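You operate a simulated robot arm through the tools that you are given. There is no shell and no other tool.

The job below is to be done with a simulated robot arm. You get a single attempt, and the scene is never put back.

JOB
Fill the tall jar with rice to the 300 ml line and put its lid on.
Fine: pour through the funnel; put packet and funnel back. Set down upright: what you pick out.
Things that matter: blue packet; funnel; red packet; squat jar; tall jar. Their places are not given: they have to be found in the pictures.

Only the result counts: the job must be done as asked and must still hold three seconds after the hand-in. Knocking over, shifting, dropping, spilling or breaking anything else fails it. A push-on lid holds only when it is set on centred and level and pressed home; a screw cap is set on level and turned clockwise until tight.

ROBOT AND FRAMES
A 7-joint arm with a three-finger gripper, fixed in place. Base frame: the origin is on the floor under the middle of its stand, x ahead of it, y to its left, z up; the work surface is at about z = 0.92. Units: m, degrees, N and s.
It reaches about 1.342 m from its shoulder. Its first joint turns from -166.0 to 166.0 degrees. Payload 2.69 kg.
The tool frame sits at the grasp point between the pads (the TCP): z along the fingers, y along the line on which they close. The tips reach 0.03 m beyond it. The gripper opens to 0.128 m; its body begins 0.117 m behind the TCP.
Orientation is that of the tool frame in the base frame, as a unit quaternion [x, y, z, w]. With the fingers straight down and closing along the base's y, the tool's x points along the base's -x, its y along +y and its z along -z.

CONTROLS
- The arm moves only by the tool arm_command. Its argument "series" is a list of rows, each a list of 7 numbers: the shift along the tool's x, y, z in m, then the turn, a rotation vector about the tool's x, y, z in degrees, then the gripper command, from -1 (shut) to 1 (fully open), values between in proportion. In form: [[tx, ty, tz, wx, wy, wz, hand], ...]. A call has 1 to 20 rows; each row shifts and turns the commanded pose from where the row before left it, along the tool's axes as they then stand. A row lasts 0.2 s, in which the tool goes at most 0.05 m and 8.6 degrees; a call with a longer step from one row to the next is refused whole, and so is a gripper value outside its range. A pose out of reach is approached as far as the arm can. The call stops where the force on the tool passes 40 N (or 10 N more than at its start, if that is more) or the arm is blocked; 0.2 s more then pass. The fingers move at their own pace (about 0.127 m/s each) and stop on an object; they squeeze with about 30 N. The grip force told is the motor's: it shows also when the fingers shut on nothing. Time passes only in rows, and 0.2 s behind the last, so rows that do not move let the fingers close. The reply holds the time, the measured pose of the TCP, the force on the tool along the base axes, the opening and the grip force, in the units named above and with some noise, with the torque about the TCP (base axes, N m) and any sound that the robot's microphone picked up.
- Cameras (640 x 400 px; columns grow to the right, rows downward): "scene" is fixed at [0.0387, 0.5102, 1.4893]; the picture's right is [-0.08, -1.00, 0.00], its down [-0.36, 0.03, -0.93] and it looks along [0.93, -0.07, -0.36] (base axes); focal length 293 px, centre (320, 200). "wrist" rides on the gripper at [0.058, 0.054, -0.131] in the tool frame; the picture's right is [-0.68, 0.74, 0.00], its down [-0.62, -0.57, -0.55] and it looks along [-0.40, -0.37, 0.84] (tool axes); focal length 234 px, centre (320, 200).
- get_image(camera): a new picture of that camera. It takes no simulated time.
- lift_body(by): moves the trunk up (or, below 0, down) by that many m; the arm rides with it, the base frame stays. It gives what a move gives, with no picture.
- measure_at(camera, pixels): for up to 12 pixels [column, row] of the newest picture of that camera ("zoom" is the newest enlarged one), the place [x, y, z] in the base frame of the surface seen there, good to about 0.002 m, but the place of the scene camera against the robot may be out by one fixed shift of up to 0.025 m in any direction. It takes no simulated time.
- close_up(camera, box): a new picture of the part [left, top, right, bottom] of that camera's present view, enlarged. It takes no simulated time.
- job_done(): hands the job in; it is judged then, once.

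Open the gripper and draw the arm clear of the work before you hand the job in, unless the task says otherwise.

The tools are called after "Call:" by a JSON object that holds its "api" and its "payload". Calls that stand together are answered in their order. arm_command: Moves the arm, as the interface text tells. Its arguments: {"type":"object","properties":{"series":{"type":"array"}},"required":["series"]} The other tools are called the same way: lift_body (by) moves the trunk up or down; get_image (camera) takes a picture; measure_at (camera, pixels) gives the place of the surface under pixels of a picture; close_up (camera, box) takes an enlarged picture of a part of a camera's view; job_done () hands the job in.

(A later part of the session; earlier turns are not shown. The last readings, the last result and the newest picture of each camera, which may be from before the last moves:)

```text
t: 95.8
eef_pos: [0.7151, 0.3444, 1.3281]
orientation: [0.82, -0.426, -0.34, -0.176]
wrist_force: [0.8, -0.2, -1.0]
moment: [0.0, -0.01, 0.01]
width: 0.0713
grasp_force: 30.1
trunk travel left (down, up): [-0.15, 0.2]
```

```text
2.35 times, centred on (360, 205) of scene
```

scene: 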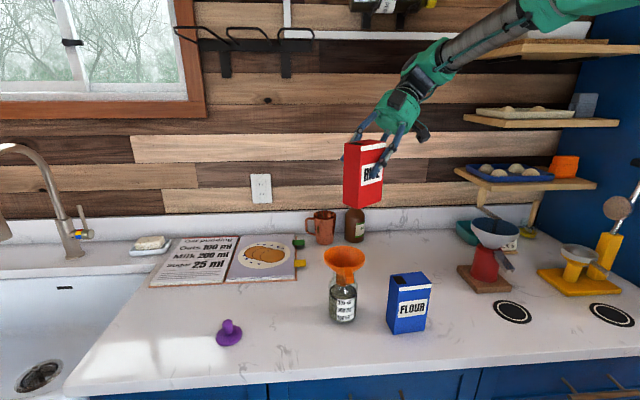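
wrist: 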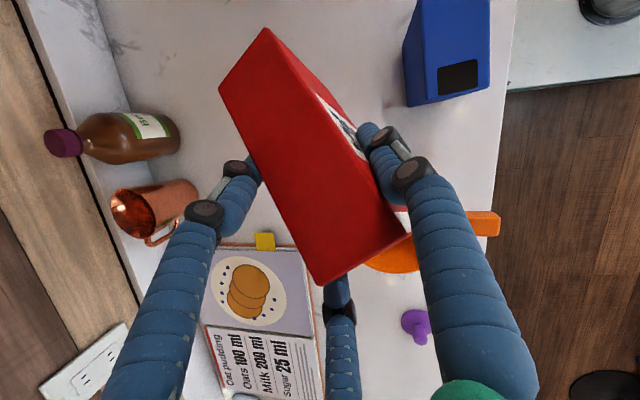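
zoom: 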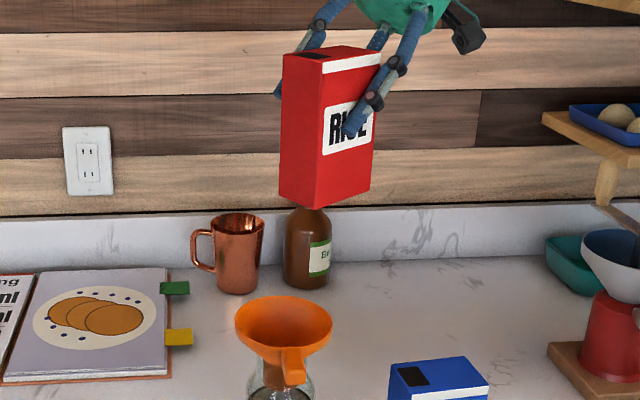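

The packet is upright in the hand. I unyaw, carry it back over its old place and lower to z≈1.13.

Call:
{"api": "arm_command", "payload": {"series": [[0, 0, 0, 5.07, 0, 5.07, -1], [0, 0, 0, 5.07, 0, 5.07, -1], [0, 0, 0, 5.07, 0, 5.07, -1], [0, 0, 0, 5.07, 0, 5.07, -1], [0.02438, 0.01394, -0.02438, 0, 0, 0, -1], [0.02438, 0.01394, -0.02438, 0, 0, 0, -1], [0.02438, 0.01394, -0.02438, 0, 0, 0, -1], [0.02438, 0.01394, -0.02438, 0, 0, 0, -1], [0.02438, 0.01394, -0.02438, 0, 0, 0, -1], [0.02438, 0.01394, -0.02438, 0, 0, 0, -1], [0.02438, 0.01394, -0.02438, 0, 0, 0, -1], [0.0283, 0, 0.0283, 0, 0, 0, -1], [0.0283, 0, 0.0283, 0, 0, 0, -1], [0.0283, 0, 0.0283, 0, 0, 0, -1], [0.0283, 0, 0.0283, 0, 0, 0, -1], [0.0283, 0, 0.0283, 0, 0, 0, -1], [0, 0, 0, 0, 0, 0, -1], [0, 0, 0, 0, 0, 0, -1]]}}

Call:
{"api": "get_image", "payload": {"camera": "scene"}}

Call:
{"api": "close_up", "payload": {"camera": "scene", "box": [370, 200, 510, 340]}}

```text
t: 99.6
eef_pos: [0.6437, 0.0949, 1.1307]
orientation: [0.689, -0.616, -0.285, -0.255]
wrist_force: [-0.6, -0.7, 0.4]
moment: [-0.04, -0.01, 0.01]
width: 0.0715
grasp_force: 30.3
trunk travel left (down, up): [-0.15, 0.2]
```

```text
taken
```

scene: 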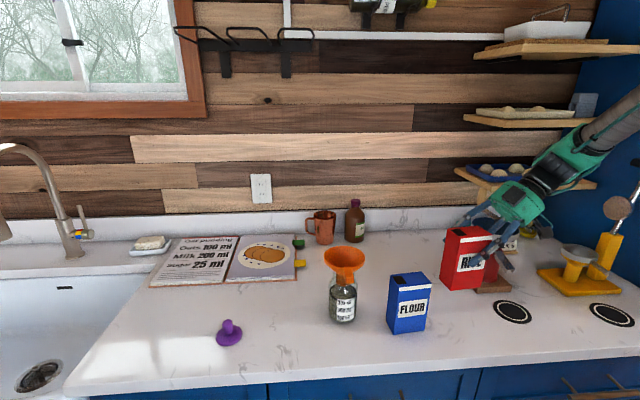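

```text
2.86 times, centred on (440, 270) of scene
```

zoom: 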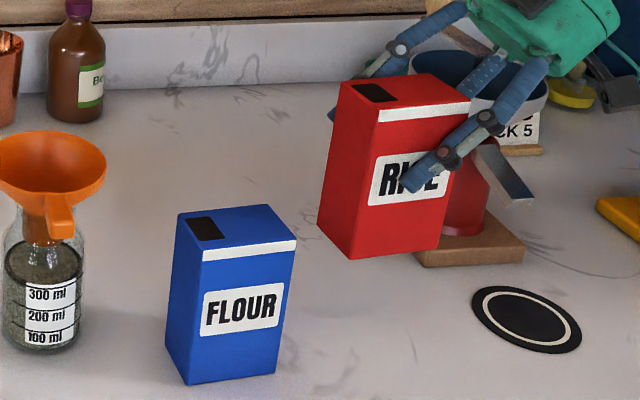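

I lower it to just above the counter, then finish in 2 mm steps while watching the force.

Call:
{"api": "arm_command", "payload": {"series": [[0.0203, 0, 0.0203, 0, 0, 0, -1], [0.0203, 0, 0.0203, 0, 0, 0, -1], [0.0203, 0, 0.0203, 0, 0, 0, -1], [0.0177, 0, 0.0177, 0, 0, 0, -1], [0, 0, 0, 0, 0, 0, -1], [0, 0, 0, 0, 0, 0, -1]]}}

Call:
{"api": "close_up", "payload": {"camera": "scene", "box": [390, 220, 510, 340]}}

```text
t: 101.0
eef_pos: [0.6445, 0.0937, 1.0166]
orientation: [0.688, -0.617, -0.285, -0.256]
wrist_force: [0.3, 0.6, -0.3]
moment: [0.0, 0.01, -0.01]
width: 0.0717
grasp_force: 30.0
trunk travel left (down, up): [-0.15, 0.2]
```

```text
3.33 times, centred on (450, 280) of scene
```

zoom: 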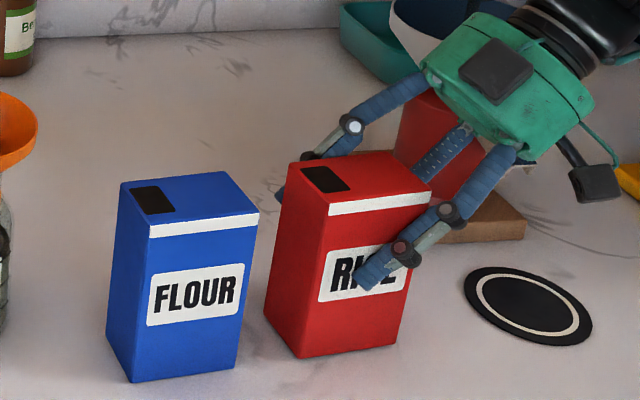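

It lines up with its original outline. I lower the last millimetres.

Call:
{"api": "arm_command", "payload": {"series": [[0.0011, 0, 0.0011, 0, 0, 0, -1], [0.0011, 0, 0.0011, 0, 0, 0, -1], [0, 0, 0, 0, 0, 0, -1]]}}

Call:
{"api": "arm_command", "payload": {"series": [[0.0009, 0, 0.0009, 0, 0, 0, -1], [0, 0, 0, 0, 0, 0, -1]]}}

```text
t: 101.8
eef_pos: [0.6445, 0.0935, 1.0138]
orientation: [0.688, -0.616, -0.285, -0.255]
wrist_force: [-0.8, -1.7, 6.7]
moment: [-0.21, 0.23, 0.02]
width: 0.0719
grasp_force: 30.3
trunk travel left (down, up): [-0.15, 0.2]
```

```text
t: 102.4
eef_pos: [0.6441, 0.0933, 1.0147]
orientation: [0.688, -0.617, -0.284, -0.257]
wrist_force: [-1.9, 2.1, 17.2]
moment: [0.2, 0.32, 0.01]
width: 0.0716
grasp_force: 30.0
trunk travel left (down, up): [-0.15, 0.2]
```

It rests on the counter (17 N). I relieve the pressure, open the fingers gradually and check.

Call:
{"api": "arm_command", "payload": {"series": [[-0.0009, 0, -0.0009, 0, 0, 0, -1], [0, 0, 0, 0, 0, 0, -1], [0, 0, 0, 0, 0, 0, 0.15], [0, 0, 0, 0, 0, 0, 0.3], [0, 0, 0, 0, 0, 0, 0.6], [0, 0, 0, 0, 0, 0, 1], [0, 0, 0, 0, 0, 0, 1], [0, 0, 0, 0, 0, 0, 1]]}}

Call:
{"api": "close_up", "payload": {"camera": "scene", "box": [390, 220, 510, 340]}}

Call:
{"api": "get_image", "payload": {"camera": "wrist"}}

```text
t: 104.2
eef_pos: [0.6447, 0.0936, 1.0137]
orientation: [0.688, -0.616, -0.285, -0.255]
wrist_force: [1.0, 0.0, -0.1]
moment: [0.02, 0.01, -0.03]
width: 0.128
grasp_force: 0.0
trunk travel left (down, up): [-0.15, 0.2]
```

```text
3.33 times, centred on (450, 280) of scene
```

zoom: 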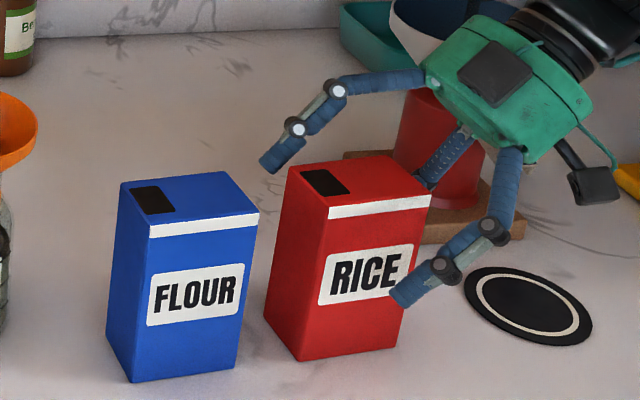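

```text
taken
```

wrist: 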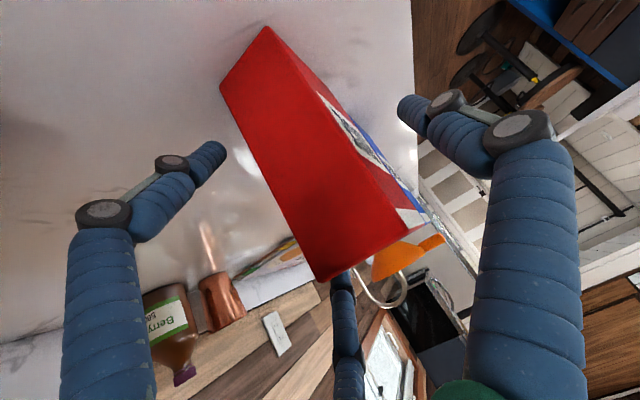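

The rice packet stands upright on its old spot. I rise straight up and bring the hand back to vertical.

Call:
{"api": "arm_command", "payload": {"series": [[-0.0141, 0, -0.0141, 0, 0, 0, 1], [-0.0212, 0, -0.0212, 0, 0, 0, 1], [-0.0283, 0, -0.0283, 0, 0, 0, 1], [-0.0283, 0, -0.0283, 0, 0, 0, 1], [-0.0283, 0, -0.0283, 0, 0, 0, 1], [-0.0283, 0, -0.0283, 0, 0, 0, 1], [0, 0, 0, 0, 7.5, 0, 1], [0, 0, 0, 0, 7.5, 0, 1], [0, 0, 0, 0, 7.5, 0, 1], [0, 0, 0, 0, 7.5, 0, 1], [0, 0, 0, 0, 7.5, 0, 1], [0, 0, 0, 0, 7.5, 0, 1], [0, 0, 0, 0, 0, 0, 1]]}}

Call:
{"api": "get_image", "payload": {"camera": "scene"}}

Call:
{"api": "get_image", "payload": {"camera": "wrist"}}

```text
t: 107.0
eef_pos: [0.6446, 0.0949, 1.2241]
orientation: [0.745, -0.667, 0.001, 0.001]
wrist_force: [0.4, 1.7, 0.1]
moment: [-0.06, 0.0, 0.01]
width: 0.1278
grasp_force: 0.1
trunk travel left (down, up): [-0.15, 0.2]
```

```text
taken
```

scene: 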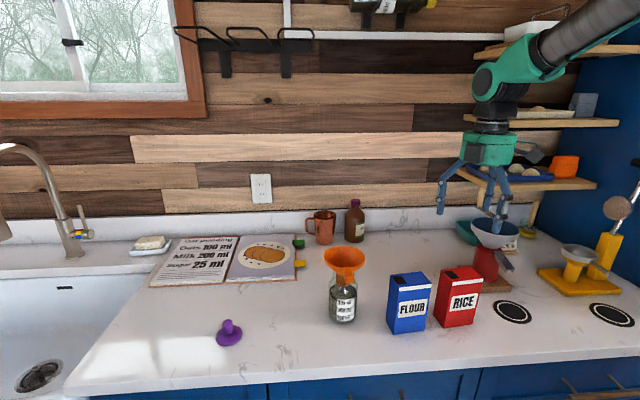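

```text
taken
```

wrist: 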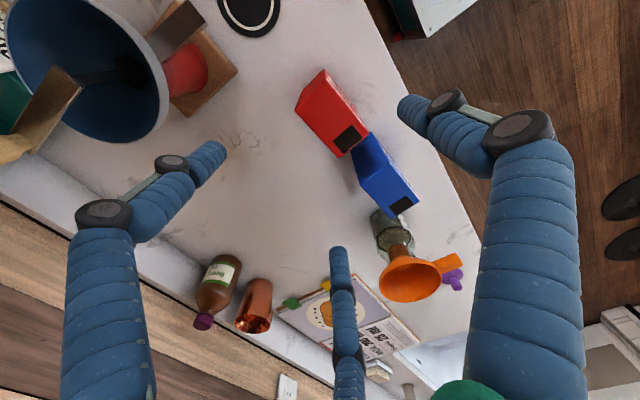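

All stands as before. I move above the funnel at z≈1.24 and turn the hand so the handle falls between two fingers again.

Call:
{"api": "arm_command", "payload": {"series": [[-0.0414, -0.0088, -0.0029, 0, 0, 0, 1], [-0.0414, -0.0088, -0.0029, 0, 0, 0, 1], [-0.0414, -0.0088, -0.0029, 0, 0, 0, 1], [-0.0414, -0.0088, -0.0029, 0, 0, 0, 1], [-0.0414, -0.0088, -0.0029, 0, 0, 0, 1], [-0.0414, -0.0088, -0.0029, 0, 0, 0, 1], [-0.0412, -0.0088, -0.0029, 0, 0, 0, 1], [0, 0, 0, 0, 0, 8.29, 1], [0, 0, 0, 0, 0, 8.29, 1], [0, 0, 0, 0, 0, 8.29, 1], [0, 0, 0, 0, 0, 8.29, 1], [0, 0, 0, 0, 0, 8.29, 1], [0, 0, 0, 0, 0, 8.29, 1], [0, 0, 0, 0, 0, 8.29, 1], [0, 0, 0, 0, 0, 8.29, 1], [0, 0, 0, 0, 0, 0, 1]]}}

Call:
{"api": "get_image", "payload": {"camera": "wrist"}}

```text
t: 110.4
eef_pos: [0.676, 0.3883, 1.2432]
orientation: [-0.259, 0.966, 0.0, 0.0]
wrist_force: [-0.8, -0.2, 0.1]
moment: [0.0, -0.01, -0.01]
width: 0.1281
grasp_force: 0.1
trunk travel left (down, up): [-0.15, 0.2]
```

```text
taken
```

wrist: 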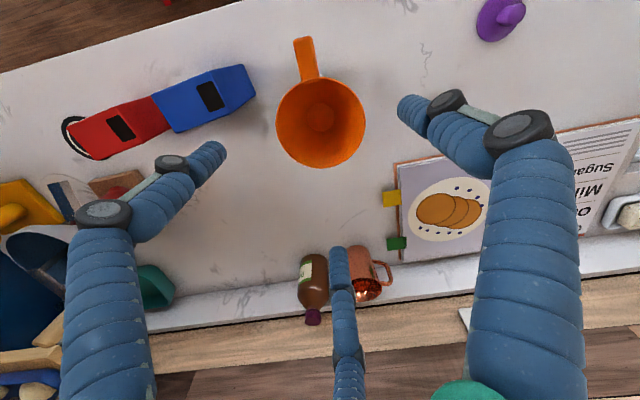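

I measure the funnel rim again to centre the hand on it.

Call:
{"api": "measure_at", "payload": {"camera": "wrist", "pixels": [[278, 121], [363, 122], [321, 165], [290, 92], [351, 92], [290, 152], [351, 151], [321, 117], [304, 44], [312, 76]]}}

```text
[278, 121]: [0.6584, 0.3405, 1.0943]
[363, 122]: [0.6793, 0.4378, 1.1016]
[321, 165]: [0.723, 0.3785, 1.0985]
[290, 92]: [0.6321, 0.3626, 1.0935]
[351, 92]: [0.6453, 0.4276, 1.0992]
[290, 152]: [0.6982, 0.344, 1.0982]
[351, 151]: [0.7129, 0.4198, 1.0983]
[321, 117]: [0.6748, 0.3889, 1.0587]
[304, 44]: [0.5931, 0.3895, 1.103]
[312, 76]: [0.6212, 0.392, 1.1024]
```

The funnel axis is near (0.674, 0.389). I centre and descend to grip height z≈1.094.

Call:
{"api": "arm_command", "payload": {"series": [[0.0011, 0.0017, 0.04, 0, 0, 0, 1], [0, 0, 0.04, 0, 0, 0, 1], [0, 0, 0.03, 0, 0, 0, 1], [0, 0, 0.02, 0, 0, 0, 1], [0, 0, 0.019, 0, 0, 0, 1], [0, 0, 0, 0, 0, 0, 1]]}}

Call:
{"api": "get_image", "payload": {"camera": "wrist"}}

Call:
{"api": "close_up", "payload": {"camera": "scene", "box": [300, 220, 390, 330]}}

```text
t: 111.8
eef_pos: [0.6743, 0.391, 1.0944]
orientation: [-0.259, 0.966, 0.0, 0.0]
wrist_force: [-0.2, -0.4, -0.4]
moment: [-0.02, 0.02, 0.05]
width: 0.1279
grasp_force: 0.0
trunk travel left (down, up): [-0.15, 0.2]
```

```text
taken
```

wrist: 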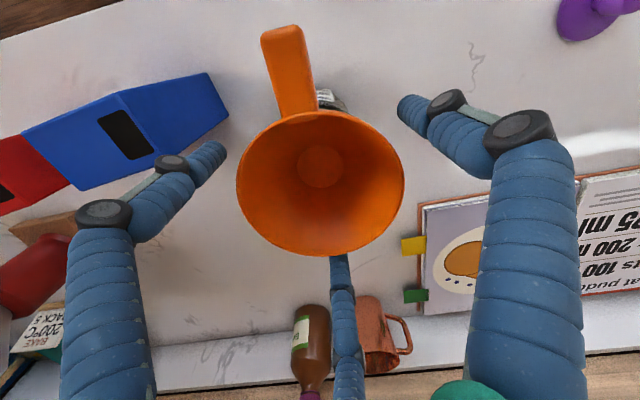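

```text
3.64 times, centred on (345, 275) of scene
```

zoom: 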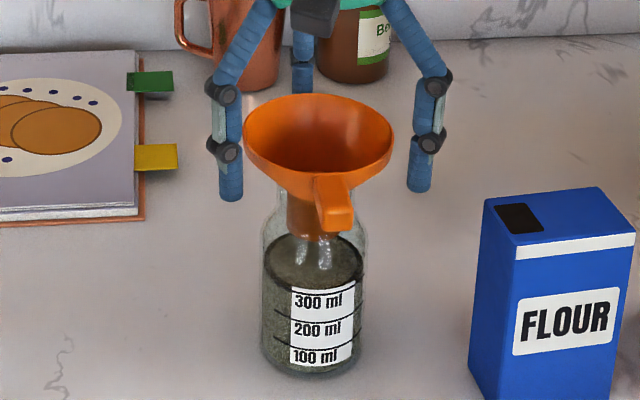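

The rim appears at the same place in the wrist view (237–404) as when it was gripped before. I close gently.

Call:
{"api": "arm_command", "payload": {"series": [[0, 0, 0, 0, 0, 0, 0.8], [0, 0, 0, 0, 0, 0, 0.65], [0, 0, 0, 0, 0, 0, 0.55], [0, 0, 0, 0, 0, 0, 0.3], [0, 0, 0, 0, 0, 0, -1], [0, 0, 0, 0, 0, 0, -1]]}}

Call:
{"api": "close_up", "payload": {"camera": "scene", "box": [300, 220, 390, 330]}}

```text
t: 113.2
eef_pos: [0.6742, 0.389, 1.0952]
orientation: [-0.259, 0.966, 0.0, 0.0]
wrist_force: [2.4, 1.0, 3.2]
moment: [-0.03, -0.04, 0.01]
width: 0.0995
grasp_force: 29.9
trunk travel left (down, up): [-0.15, 0.2]
```

```text
3.64 times, centred on (345, 275) of scene
```

zoom: 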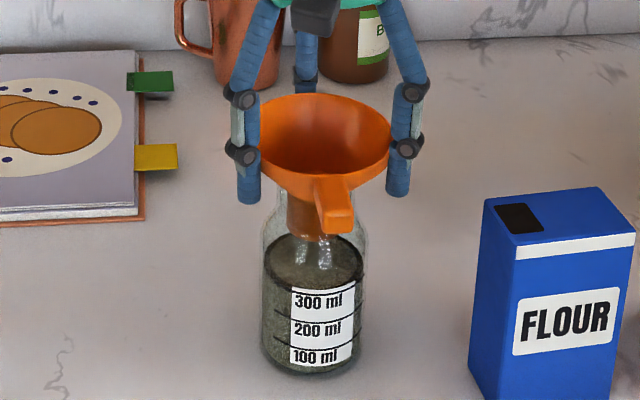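

Gripped at width 0.0995. I lift slowly out of the neck and check that the jar stays.

Call:
{"api": "arm_command", "payload": {"series": [[0, 0, -0.008, 0, 0, 0, -1], [0, 0, -0.01, 0, 0, 0, -1], [0, 0, -0.01, 0, 0, 0, -1], [0, 0, -0.015, 0, 0, 0, -1], [0, 0, -0.02, 0, 0, 0, -1], [0, 0, -0.03, 0, 0, 0, -1], [0, 0, 0, 0, 0, 0, -1]]}}

Call:
{"api": "close_up", "payload": {"camera": "scene", "box": [290, 190, 400, 330]}}

Call:
{"api": "get_image", "payload": {"camera": "wrist"}}

```text
t: 114.8
eef_pos: [0.6721, 0.3903, 1.1891]
orientation: [-0.259, 0.966, 0.0, 0.0]
wrist_force: [0.9, -0.7, 0.1]
moment: [0.01, -0.03, 0.0]
width: 0.0992
grasp_force: 30.1
trunk travel left (down, up): [-0.15, 0.2]
```

```text
2.86 times, centred on (345, 260) of scene
```

zoom: 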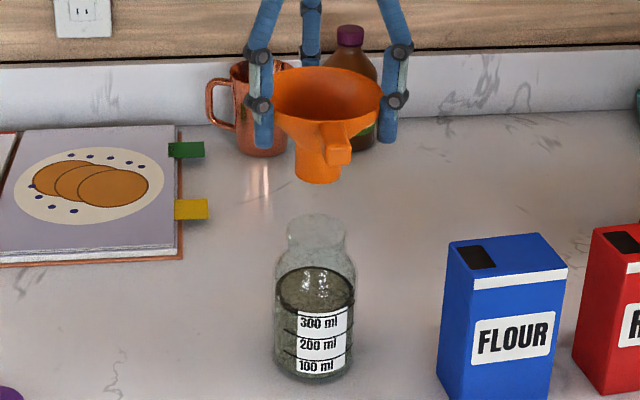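

```text
taken
```

wrist: 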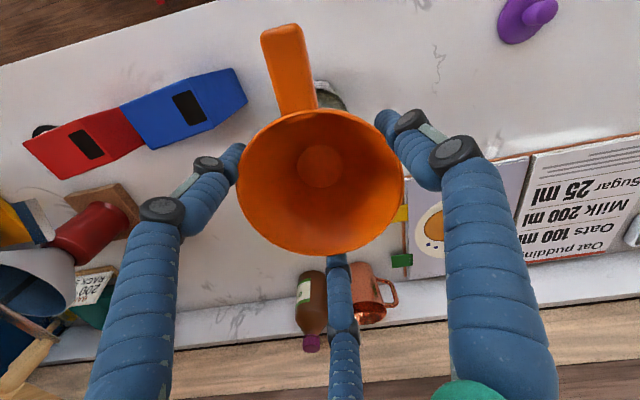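

The funnel is free and the jar keeps its place with the rice at the 300 line. I carry the funnel back above its old spot and lower it close to the counter.

Call:
{"api": "arm_command", "payload": {"series": [[-0.01985, 0.03565, 0, 0, 0, 0, -1], [-0.01985, 0.03565, 0, 0, 0, 0, -1], [-0.01985, 0.03565, 0, 0, 0, 0, -1], [-0.01985, 0.03565, 0, 0, 0, 0, -1], [0, 0, 0.04, 0, 0, 0, -1], [0, 0, 0.04, 0, 0, 0, -1], [0, 0, 0.04, 0, 0, 0, -1], [0, 0, 0.04, 0, 0, 0, -1], [0, 0, 0.03, 0, 0, 0, -1], [0, 0, 0, 0, 0, 0, -1], [0, 0, 0, 0, 0, 0, -1]]}}

Call:
{"api": "close_up", "payload": {"camera": "scene", "box": [200, 230, 360, 330]}}

```text
t: 117.2
eef_pos: [0.6702, 0.5535, 0.9981]
orientation: [-0.26, 0.966, 0.0, 0.0]
wrist_force: [-0.8, 0.1, 0.0]
moment: [-0.02, 0.0, 0.02]
width: 0.0995
grasp_force: 30.1
trunk travel left (down, up): [-0.15, 0.2]
```

```text
4.00 times, centred on (280, 280) of scene
```

zoom: 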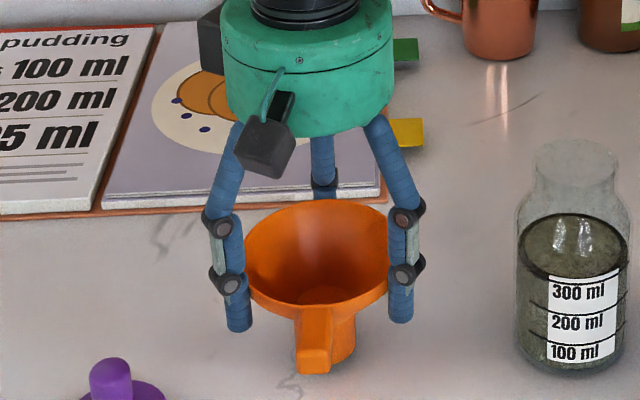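

I lower in small steps until the stem touches the counter.

Call:
{"api": "arm_command", "payload": {"series": [[0, 0, 0.003, 0, 0, 0, -1], [0, 0, 0.003, 0, 0, 0, -1], [0, 0, 0.003, 0, 0, 0, -1], [0, 0, 0, 0, 0, 0, -1]]}}

Call:
{"api": "arm_command", "payload": {"series": [[0, 0, 0.0015, 0, 0, 0, -1], [0, 0, 0, 0, 0, 0, -1]]}}

```text
t: 118.2
eef_pos: [0.6701, 0.5535, 0.9893]
orientation: [-0.26, 0.966, 0.0, 0.0]
wrist_force: [0.5, -0.4, -0.2]
moment: [0.01, 0.0, 0.01]
width: 0.0995
grasp_force: 30.1
trunk travel left (down, up): [-0.15, 0.2]
```

```text
t: 118.8
eef_pos: [0.6701, 0.5529, 0.9875]
orientation: [-0.26, 0.966, 0.001, -0.001]
wrist_force: [-1.3, -1.5, 8.8]
moment: [-0.12, 0.25, 0.0]
width: 0.0993
grasp_force: 29.4
trunk travel left (down, up): [-0.15, 0.2]
```

The stem touches (8.8 N). I back off half a millimetre, open, and rise.

Call:
{"api": "arm_command", "payload": {"series": [[0, 0, -0.0007, 0, 0, 0, -1], [0, 0, 0, 0, 0, 0, 0.6], [0, 0, 0, 0, 0, 0, 0.8], [0, 0, 0, 0, 0, 0, 1], [0, 0, 0, 0, 0, 0, 1], [0, 0, -0.02, 0, 0, 0, 1], [0, 0, -0.04, 0, 0, 0, 1], [0, 0, -0.04, 0, 0, 0, 1], [0, 0, -0.04, 0, 0, 0, 1], [0, 0, -0.04, 0, 0, 0, 1], [0, 0, 0, 0, 0, 0, 1]]}}

Call:
{"api": "get_image", "payload": {"camera": "scene"}}

Call:
{"api": "close_up", "payload": {"camera": "scene", "box": [200, 250, 360, 350]}}

Call:
{"api": "get_image", "payload": {"camera": "wrist"}}

```text
t: 121.2
eef_pos: [0.6714, 0.551, 1.1678]
orientation: [-0.26, 0.966, 0.0, 0.0]
wrist_force: [0.5, 0.3, 0.8]
moment: [0.0, -0.03, -0.04]
width: 0.1283
grasp_force: 0.1
trunk travel left (down, up): [-0.15, 0.2]
```

```text
taken
```

scene: 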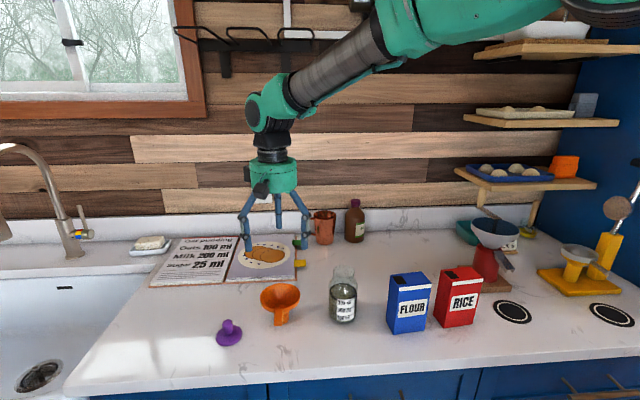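

```text
4.00 times, centred on (280, 300) of scene
```

zoom: 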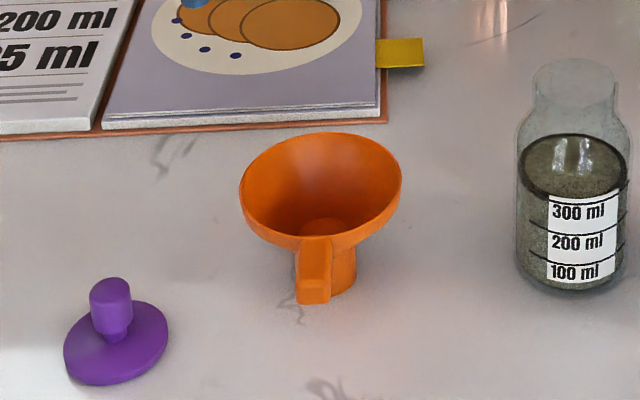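

```text
taken
```

wrist: 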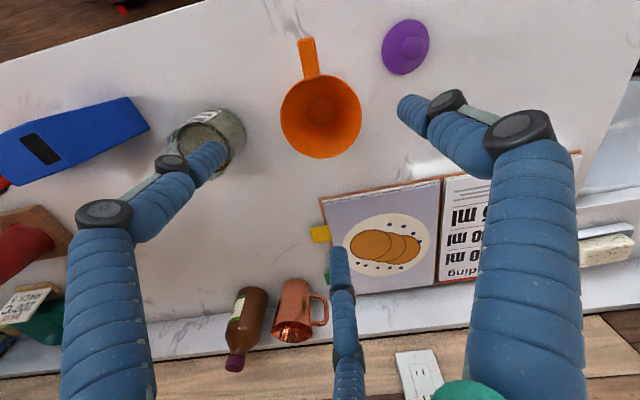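

The funnel stands exactly where it was, upright, and the rice is at the 300 line. Now the lid: I move over it and tilt for a straight-down look.

Call:
{"api": "arm_command", "payload": {"series": [[-0.0048, 0.033, 0.0, 0, 0, 0, 1], [-0.0048, 0.033, 0.01, 0, 0, 0, 1], [-0.0048, 0.033, 0.02, 0, 0, 0, 1], [-0.0048, 0.033, 0.02, 0, 0, 0, 1], [0, 0, 0, -5.6, 6.05, 0, 1], [0, 0, 0, -5.6, 6.05, 0, 1], [0, 0, 0, -5.6, 6.05, 0, 1], [0, 0, 0, -5.6, 6.05, 0, 1], [0, 0, 0, 0, 0, 0, 1]]}}

Call:
{"api": "get_image", "payload": {"camera": "wrist"}}

Call:
{"api": "get_image", "payload": {"camera": "scene"}}

```text
t: 123.2
eef_pos: [0.6204, 0.6768, 1.1169]
orientation: [-0.248, 0.926, 0.132, -0.253]
wrist_force: [0.8, 0.4, -0.9]
moment: [0.01, 0.1, -0.02]
width: 0.128
grasp_force: 0.0
trunk travel left (down, up): [-0.15, 0.2]
```

```text
taken
```

wrist: 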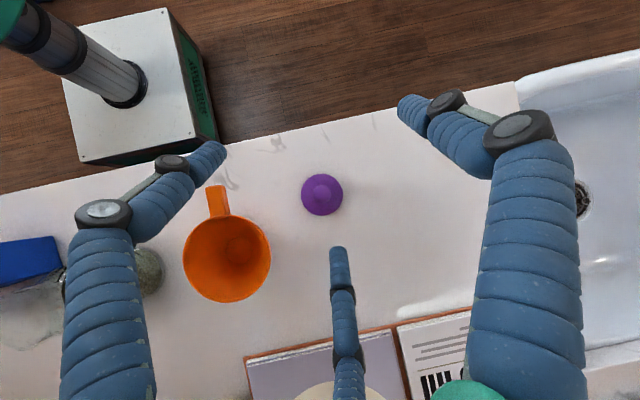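

```text
taken
```

scene: 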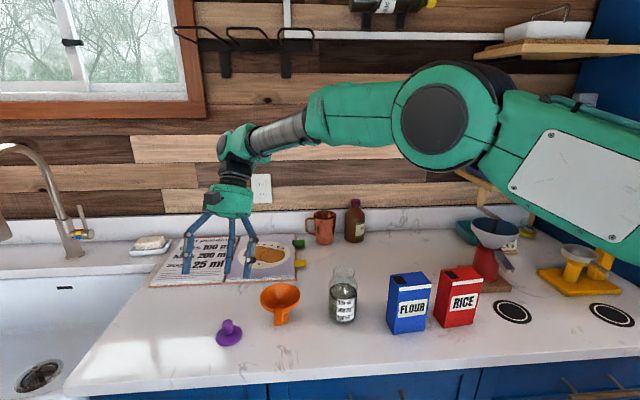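

The lid is right below at (322,194). I enlarge and measure disc edges and knob.

Call:
{"api": "close_up", "payload": {"camera": "wrist", "box": [292, 170, 352, 220]}}

Call:
{"api": "measure_at", "payload": {"camera": "zoom", "pixels": [[320, 185], [340, 190], [310, 200], [180, 190], [480, 190], [320, 60], [320, 340], [230, 110], [430, 280], [230, 290], [430, 110], [322, 210]]}}

Call:
{"api": "close_up", "payload": {"camera": "scene", "box": [205, 305, 253, 353]}}

```text
8.00 times, centred on (322, 195) of wrist
```

zoom: 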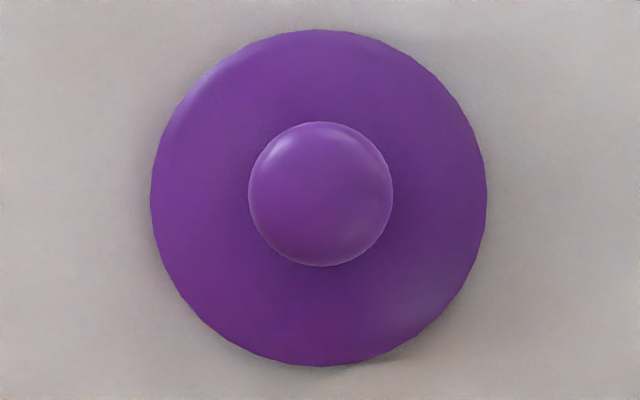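

```text
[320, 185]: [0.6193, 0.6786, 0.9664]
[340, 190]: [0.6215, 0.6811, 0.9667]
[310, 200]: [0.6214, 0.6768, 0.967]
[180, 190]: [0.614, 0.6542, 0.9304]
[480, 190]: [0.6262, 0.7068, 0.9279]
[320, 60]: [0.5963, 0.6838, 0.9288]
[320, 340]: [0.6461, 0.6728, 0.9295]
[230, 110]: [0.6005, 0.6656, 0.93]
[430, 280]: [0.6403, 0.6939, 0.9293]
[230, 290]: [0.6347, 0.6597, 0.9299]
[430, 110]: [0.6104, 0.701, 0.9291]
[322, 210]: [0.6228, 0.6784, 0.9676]
```

```text
8.33 times, centred on (229, 329) of scene
```

zoom: 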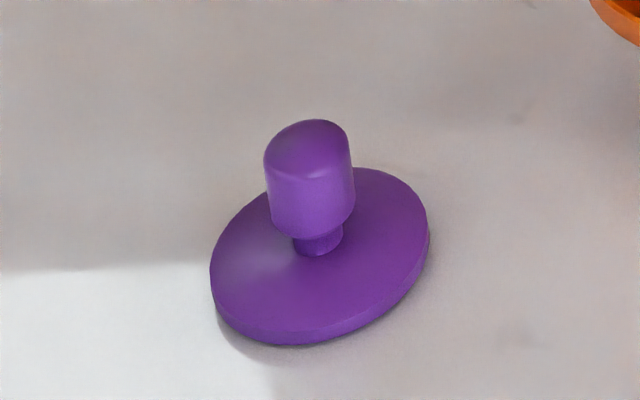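

Lid axis is at (0.621, 0.678): disc radius 0.031 (top z 0.930), knob radius ≈0.012 up to z 0.967. I untilt, part-close the hand and descend over the knob.

Call:
{"api": "arm_command", "payload": {"series": [[0, 0, 0, 5.6, -6.05, 0, 0.4], [0, 0, 0, 5.6, -6.05, 0, 0.4], [0, 0, 0, 5.6, -6.05, 0, 0.4], [0, 0, 0, 5.6, -6.05, 0, 0.4], [-0.0011, 0.0007, 0.03, 0, 0, 0, 0.4], [0, 0, 0.03, 0, 0, 0, 0.4], [0, 0, 0.03, 0, 0, 0, 0.4], [0, 0, 0.015, 0, 0, 0, 0.4], [0, 0, 0, 0, 0, 0, 0.4]]}}

Call:
{"api": "get_image", "payload": {"camera": "wrist"}}

Call:
{"api": "close_up", "payload": {"camera": "scene", "box": [180, 250, 300, 350]}}

```text
t: 125.2
eef_pos: [0.6212, 0.6787, 1.0151]
orientation: [-0.26, 0.966, 0.0, 0.0]
wrist_force: [-0.4, 0.1, -0.2]
moment: [-0.02, 0.03, 0.02]
width: 0.0897
grasp_force: 0.1
trunk travel left (down, up): [-0.15, 0.2]
```

```text
taken
```

wrist: 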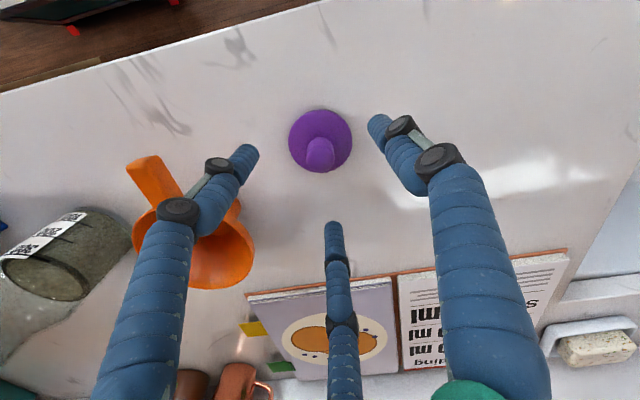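

```text
4.00 times, centred on (240, 300) of scene
```

zoom: 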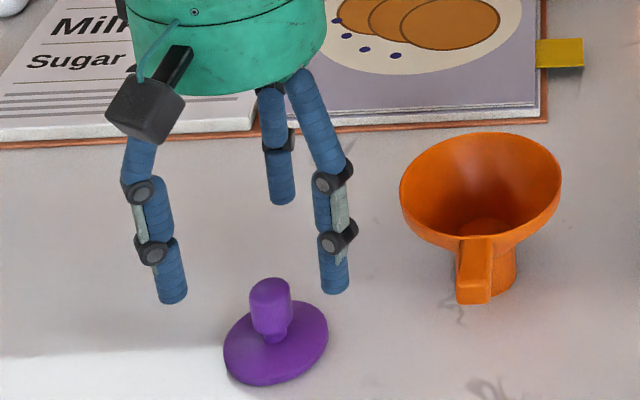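

The knob is centred between the tips. I descend to z≈0.964 (tips just above the disc) and close.

Call:
{"api": "arm_command", "payload": {"series": [[0, 0, 0.02, 0, 0, 0, 0.4], [0, 0, 0.02, 0, 0, 0, 0.4], [0, 0, 0.01, 0, 0, 0, 0.4], [0, 0, 0, 0, 0, 0, 0.4], [0, 0, 0, 0, 0, 0, 0.0], [0, 0, 0, 0, 0, 0, -0.3], [0, 0, 0, 0, 0, 0, -0.5], [0, 0, 0, 0, 0, 0, -0.6], [0, 0, 0, 0, 0, 0, -1], [0, 0, 0, 0, 0, 0, -1]]}}

Call:
{"api": "get_image", "payload": {"camera": "wrist"}}

Call:
{"api": "close_up", "payload": {"camera": "scene", "box": [190, 280, 270, 350]}}

```text
t: 127.4
eef_pos: [0.6196, 0.6798, 0.9629]
orientation: [-0.259, 0.966, 0.0, 0.0]
wrist_force: [0.6, 0.1, 0.7]
moment: [0.01, 0.02, 0.0]
width: 0.0226
grasp_force: 30.3
trunk travel left (down, up): [-0.15, 0.2]
```

```text
taken
```

wrist: 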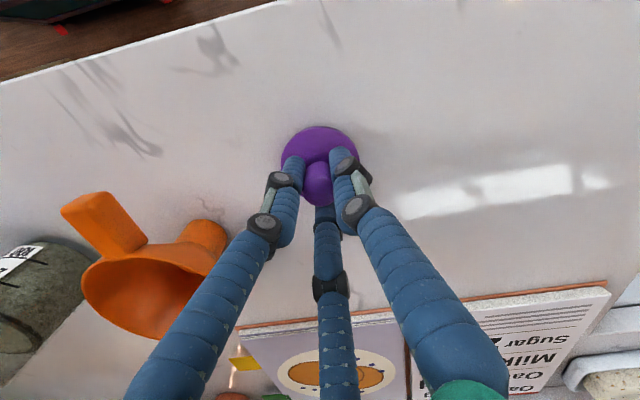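

```text
5.71 times, centred on (230, 315) of scene
```

zoom: 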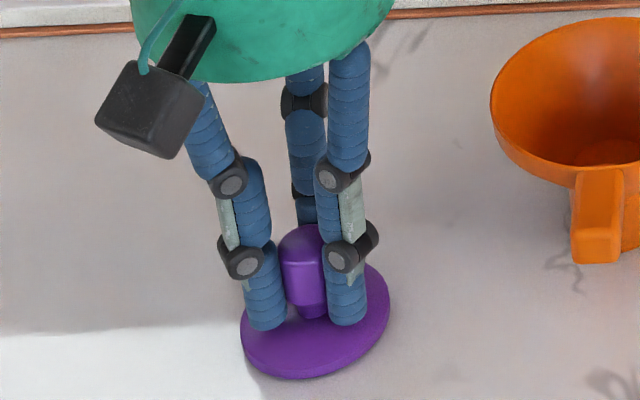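

The knob is gripped (width 0.0226). I lift and look whether the lid hangs level, and what its underside is like.

Call:
{"api": "arm_command", "payload": {"series": [[0, 0, -0.01, 0, 0, 0, -1], [0, 0, -0.02, 0, 0, 0, -1], [0, 0, -0.03, 0, 0, 0, -1], [0, 0, -0.04, 0, 0, 0, -1], [0, 0, -0.04, 0, 0, 0, -1], [0, 0, 0, 0, 0, 0, -1]]}}

Call:
{"api": "close_up", "payload": {"camera": "scene", "box": [190, 210, 290, 300]}}

Call:
{"api": "get_image", "payload": {"camera": "wrist"}}

```text
t: 128.8
eef_pos: [0.6174, 0.679, 1.1048]
orientation: [-0.26, 0.966, 0.001, 0.0]
wrist_force: [-0.6, -0.3, 0.6]
moment: [0.07, -0.03, 0.01]
width: 0.0226
grasp_force: 30.2
trunk travel left (down, up): [-0.15, 0.2]
```

```text
4.44 times, centred on (240, 255) of scene
```

zoom: 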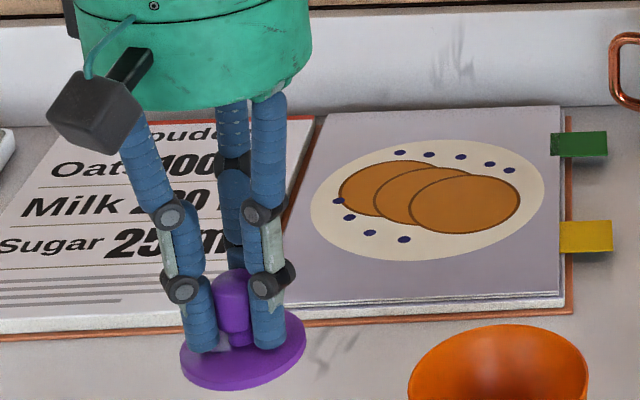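

```text
taken
```

wrist: 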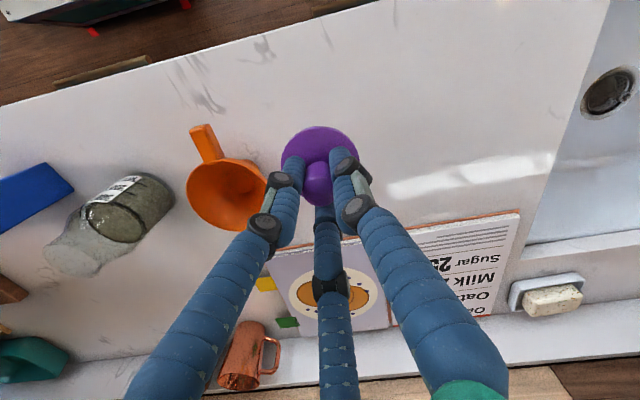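

The lid hangs level in the hand. I raise it and carry it over the jar axis (0.6745, 0.388), lid underside ~5 cm above the mouth.

Call:
{"api": "arm_command", "payload": {"series": [[0, 0, -0.03, 0, 0, 0, -1], [0, 0, -0.03, 0, 0, 0, -1], [0.01386, -0.04, 0, 0, 0, 0, -1], [0.01386, -0.04, 0, 0, 0, 0, -1], [0.01386, -0.04, 0, 0, 0, 0, -1], [0.01386, -0.04, 0, 0, 0, 0, -1], [0.01386, -0.04, 0, 0, 0, 0, -1], [0.01386, -0.04, 0, 0, 0, 0, -1], [0.01386, -0.04, 0, 0, 0, 0, -1], [0, 0, 0.03, 0, 0, 0, -1], [0, 0, 0, 0, 0, 0, -1], [0, 0, 0, 0, 0, 0, -1]]}}

Call:
{"api": "get_image", "payload": {"camera": "scene"}}

Call:
{"api": "close_up", "payload": {"camera": "scene", "box": [315, 225, 375, 295]}}

Call:
{"api": "get_image", "payload": {"camera": "wrist"}}

```text
t: 131.4
eef_pos: [0.6751, 0.3866, 1.1333]
orientation: [-0.26, 0.966, 0.0, 0.0]
wrist_force: [-0.4, 0.2, 0.1]
moment: [-0.01, -0.02, -0.02]
width: 0.0221
grasp_force: 29.8
trunk travel left (down, up): [-0.15, 0.2]
```

```text
taken
```

scene: 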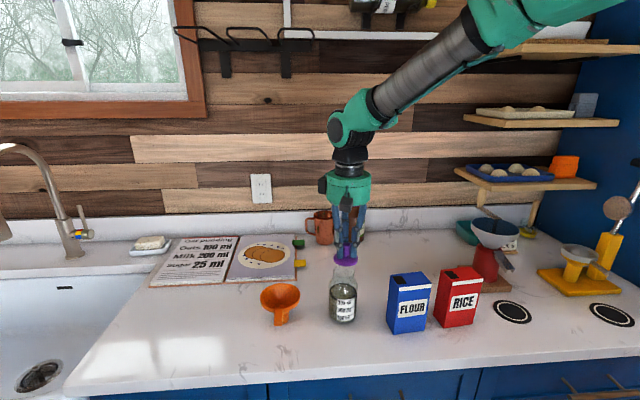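

```text
5.71 times, centred on (345, 260) of scene
```

zoom: 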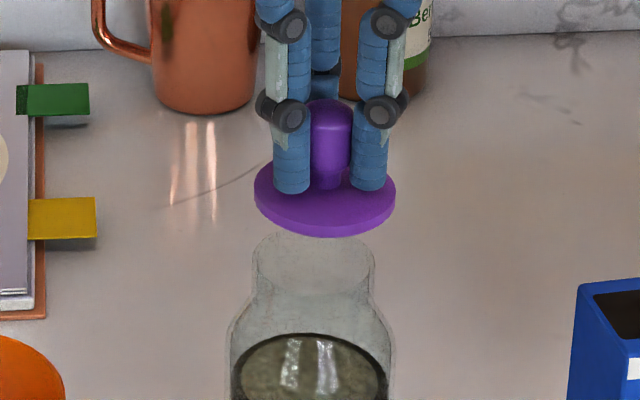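

```text
taken
```

wrist: 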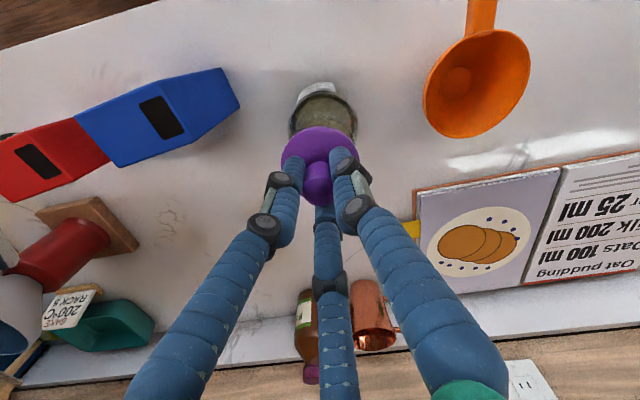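

The disc centre (col ~345.9) is to the right of the mouth centre (~344.0). I zoom tightly on both for exact centres.

Call:
{"api": "close_up", "payload": {"camera": "scene", "box": [326, 246, 362, 270]}}

Call:
{"api": "close_up", "payload": {"camera": "scene", "box": [325, 262, 361, 284]}}

```text
16.00 times, centred on (344, 258) of scene
```

zoom: 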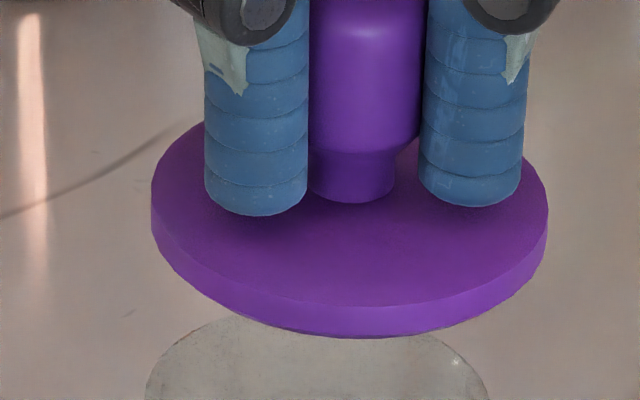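

```text
16.00 times, centred on (343, 273) of scene
```

zoom: 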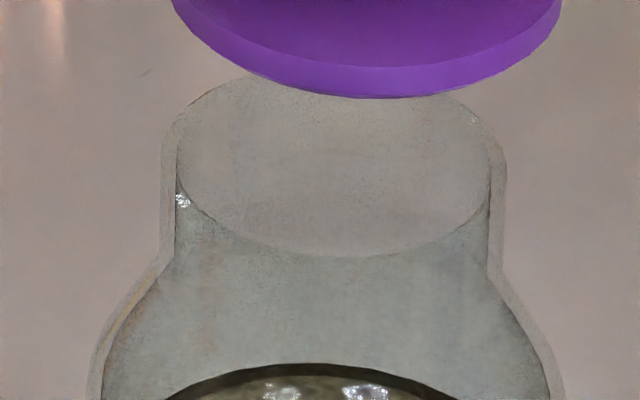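

The disc is 1.6 px (≈3.9 mm) too far right after perspective correction. I shift +y by 3.9 mm and lower to a few mm above the rim for the fore-aft check.

Call:
{"api": "arm_command", "payload": {"series": [[-0.00195, 0.0034, 0.006, 0, 0, 0, -1], [0, 0, 0.01, 0, 0, 0, -1], [0, 0, 0.008, 0, 0, 0, -1], [0, 0, 0, 0, 0, 0, -1], [0, 0, 0, 0, 0, 0, -1]]}}

Call:
{"api": "close_up", "payload": {"camera": "scene", "box": [326, 255, 362, 279]}}

Call:
{"api": "close_up", "payload": {"camera": "wrist", "box": [260, 60, 380, 220]}}

```text
t: 132.6
eef_pos: [0.6765, 0.3911, 1.1081]
orientation: [-0.259, 0.966, 0.0, 0.0]
wrist_force: [0.0, 0.1, -0.3]
moment: [-0.01, 0.03, 0.02]
width: 0.0223
grasp_force: 30.1
trunk travel left (down, up): [-0.15, 0.2]
```

```text
16.00 times, centred on (344, 267) of scene
```

zoom: 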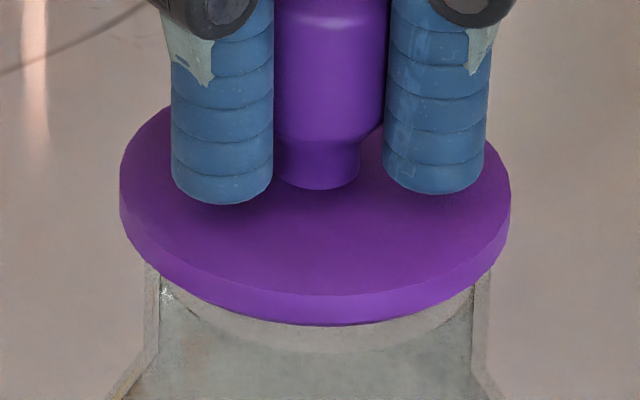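

```text
2.50 times, centred on (320, 140) of wrist
```

zoom: 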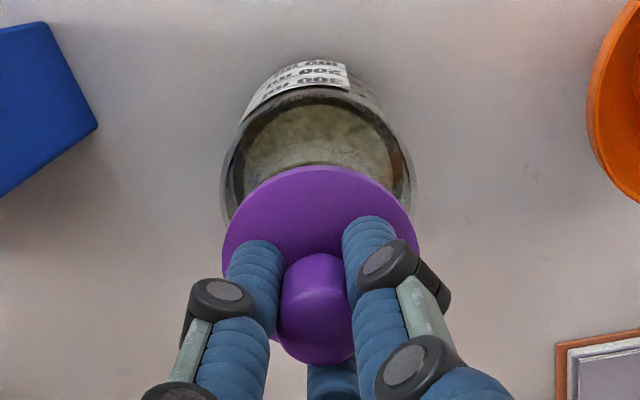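

Laterally aligned within 0.5 mm; fore-aft looks right but depends on heights. I cross-check with the wrist camera by measuring the disc's edge and the rice surface's edge in one view.

Call:
{"api": "close_up", "payload": {"camera": "wrist", "box": [260, 60, 380, 220]}}

Call:
{"api": "measure_at", "payload": {"camera": "zoom", "pixels": [[318, 172], [250, 195], [385, 190], [228, 245], [408, 225], [222, 250], [318, 110], [260, 140], [380, 140], [318, 300], [240, 215], [400, 210]]}}

Call:
{"api": "close_up", "payload": {"camera": "wrist", "box": [300, 80, 350, 120]}}

```text
2.50 times, centred on (320, 140) of wrist
```

zoom: 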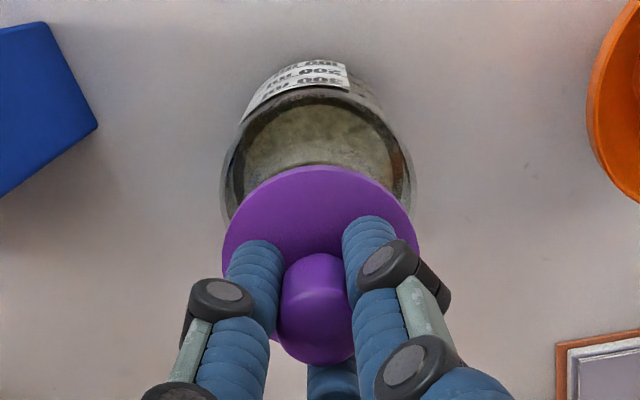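

```text
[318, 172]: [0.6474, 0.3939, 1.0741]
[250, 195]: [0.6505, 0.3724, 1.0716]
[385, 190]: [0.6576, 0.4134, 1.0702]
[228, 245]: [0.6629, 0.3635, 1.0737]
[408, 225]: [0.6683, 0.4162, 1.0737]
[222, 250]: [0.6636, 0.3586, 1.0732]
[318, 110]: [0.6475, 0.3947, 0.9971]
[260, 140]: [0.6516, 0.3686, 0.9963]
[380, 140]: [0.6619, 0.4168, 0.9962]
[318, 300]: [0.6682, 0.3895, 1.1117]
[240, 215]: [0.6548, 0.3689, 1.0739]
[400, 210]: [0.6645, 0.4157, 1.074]
```

```text
10.00 times, centred on (325, 100) of wrist
```

zoom: 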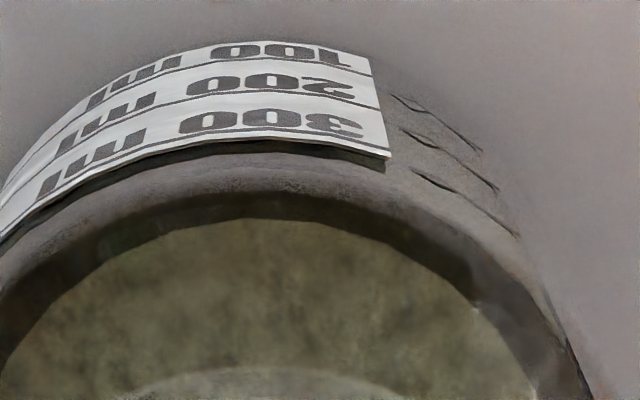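

Disc centre ≈(0.675,0.3875) against the jar axis (0.6745,0.388) in the same camera: aligned within ~1 mm. I lower in 2 mm steps and watch the force.

Call:
{"api": "arm_command", "payload": {"series": [[0, 0, 0.002, 0, 0, 0, -1], [0, 0, 0.002, 0, 0, 0, -1], [0, 0, 0, 0, 0, 0, -1]]}}

Call:
{"api": "close_up", "payload": {"camera": "scene", "box": [326, 255, 362, 279]}}

```text
t: 133.4
eef_pos: [0.6773, 0.3903, 1.1054]
orientation: [-0.26, 0.966, 0.0, 0.0]
wrist_force: [-0.3, 0.2, -0.1]
moment: [-0.02, 0.03, 0.02]
width: 0.0223
grasp_force: 30.1
trunk travel left (down, up): [-0.15, 0.2]
```

```text
16.00 times, centred on (344, 267) of scene
```

zoom: 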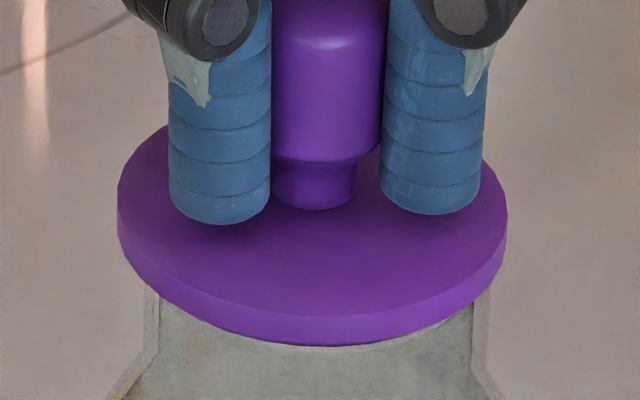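

The disc is ~0.8 mm left now; I correct slightly and keep lowering in 2 mm steps.

Call:
{"api": "arm_command", "payload": {"series": [[-0.0001, -0.00085, 0.001, 0, 0, 0, -1], [0, 0, 0.0015, 0, 0, 0, -1], [0, 0, 0, 0, 0, 0, -1]]}}

Call:
{"api": "close_up", "payload": {"camera": "scene", "box": [326, 255, 362, 279]}}

```text
t: 134.2
eef_pos: [0.6778, 0.3908, 1.1028]
orientation: [-0.26, 0.966, 0.0, 0.0]
wrist_force: [0.1, -1.1, 5.8]
moment: [-0.15, 0.13, 0.03]
width: 0.0222
grasp_force: 30.4
trunk travel left (down, up): [-0.15, 0.2]
```

```text
16.00 times, centred on (344, 267) of scene
```

zoom: 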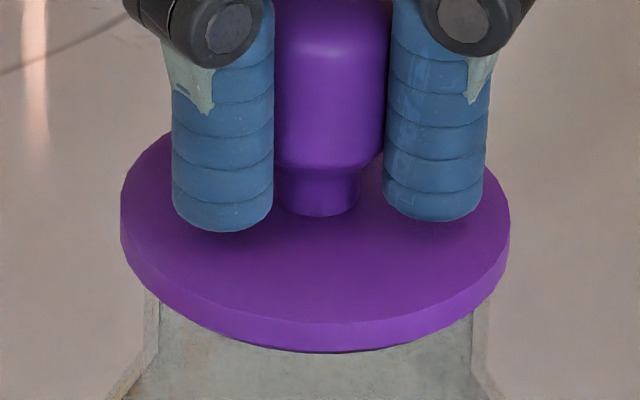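

Contact with 5.8 N right at rim height; centred within 0.5 mm. I press down slightly more in 1 mm steps and watch force and moment.

Call:
{"api": "arm_command", "payload": {"series": [[0, 0, 0.001, 0, 0, 0, -1], [0, 0, 0, 0, 0, 0, -1]]}}

Call:
{"api": "close_up", "payload": {"camera": "scene", "box": [326, 255, 362, 279]}}

```text
t: 134.8
eef_pos: [0.6771, 0.3898, 1.1035]
orientation: [-0.26, 0.966, 0.001, 0.001]
wrist_force: [1.9, -0.5, 14.4]
moment: [-0.15, 0.06, 0.01]
width: 0.0221
grasp_force: 30.3
trunk travel left (down, up): [-0.15, 0.2]
```

```text
16.00 times, centred on (344, 267) of scene
```

zoom: 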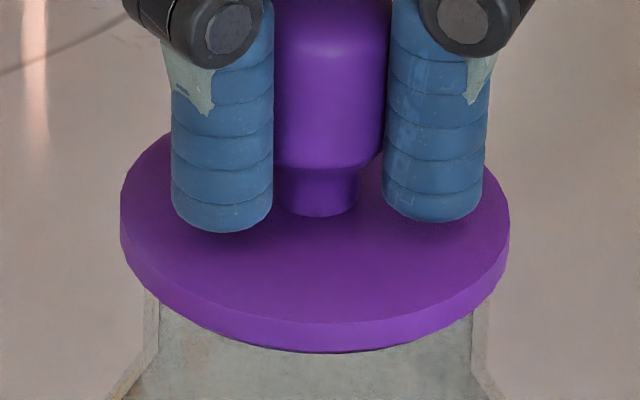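

At 14 N the moment arm is small (~1 cm), so the lid rests on the rim all around; about 3.5 mm of plug still has to go in. I press harder in 1 mm steps.

Call:
{"api": "arm_command", "payload": {"series": [[0, 0, 0.001, 0, 0, 0, -1], [0, 0, 0, 0, 0, 0, -1]]}}

Call:
{"api": "close_up", "payload": {"camera": "scene", "box": [326, 255, 362, 279]}}

```text
t: 135.4
eef_pos: [0.6754, 0.3909, 1.1029]
orientation: [-0.26, 0.966, 0.001, 0.002]
wrist_force: [2.5, 1.9, 25.9]
moment: [0.06, -0.1, 0.06]
width: 0.022
grasp_force: 29.9
trunk travel left (down, up): [-0.15, 0.2]
```

```text
16.00 times, centred on (344, 267) of scene
```

zoom: 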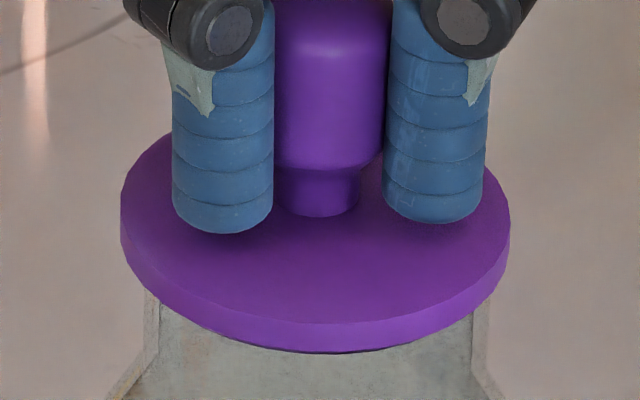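

26 N, balanced around the centre; the disc has not yet sunk. I press up to just below the 40 N limit.

Call:
{"api": "arm_command", "payload": {"series": [[0, 0, 0.0009, 0, 0, 0, -1], [0, 0, 0, 0, 0, 0, -1], [0, 0, 0, 0, 0, 0, -1]]}}

Call:
{"api": "close_up", "payload": {"camera": "scene", "box": [326, 255, 362, 279]}}

```text
t: 136.2
eef_pos: [0.6784, 0.3896, 1.1029]
orientation: [-0.26, 0.966, 0.0, 0.001]
wrist_force: [6.7, 3.9, 38.9]
moment: [0.24, -0.25, 0.03]
width: 0.0223
grasp_force: 29.7
trunk travel left (down, up): [-0.15, 0.2]
```

```text
16.00 times, centred on (344, 267) of scene
```

zoom: 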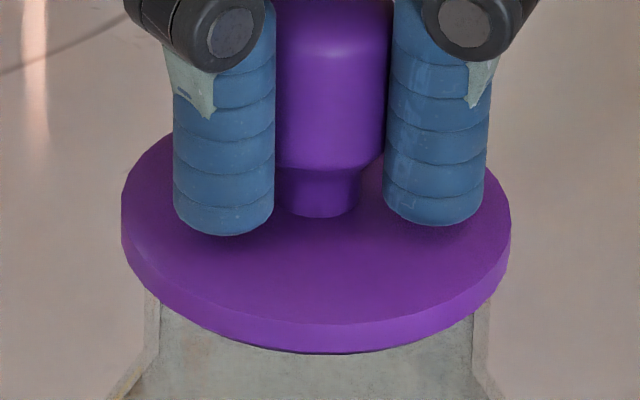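

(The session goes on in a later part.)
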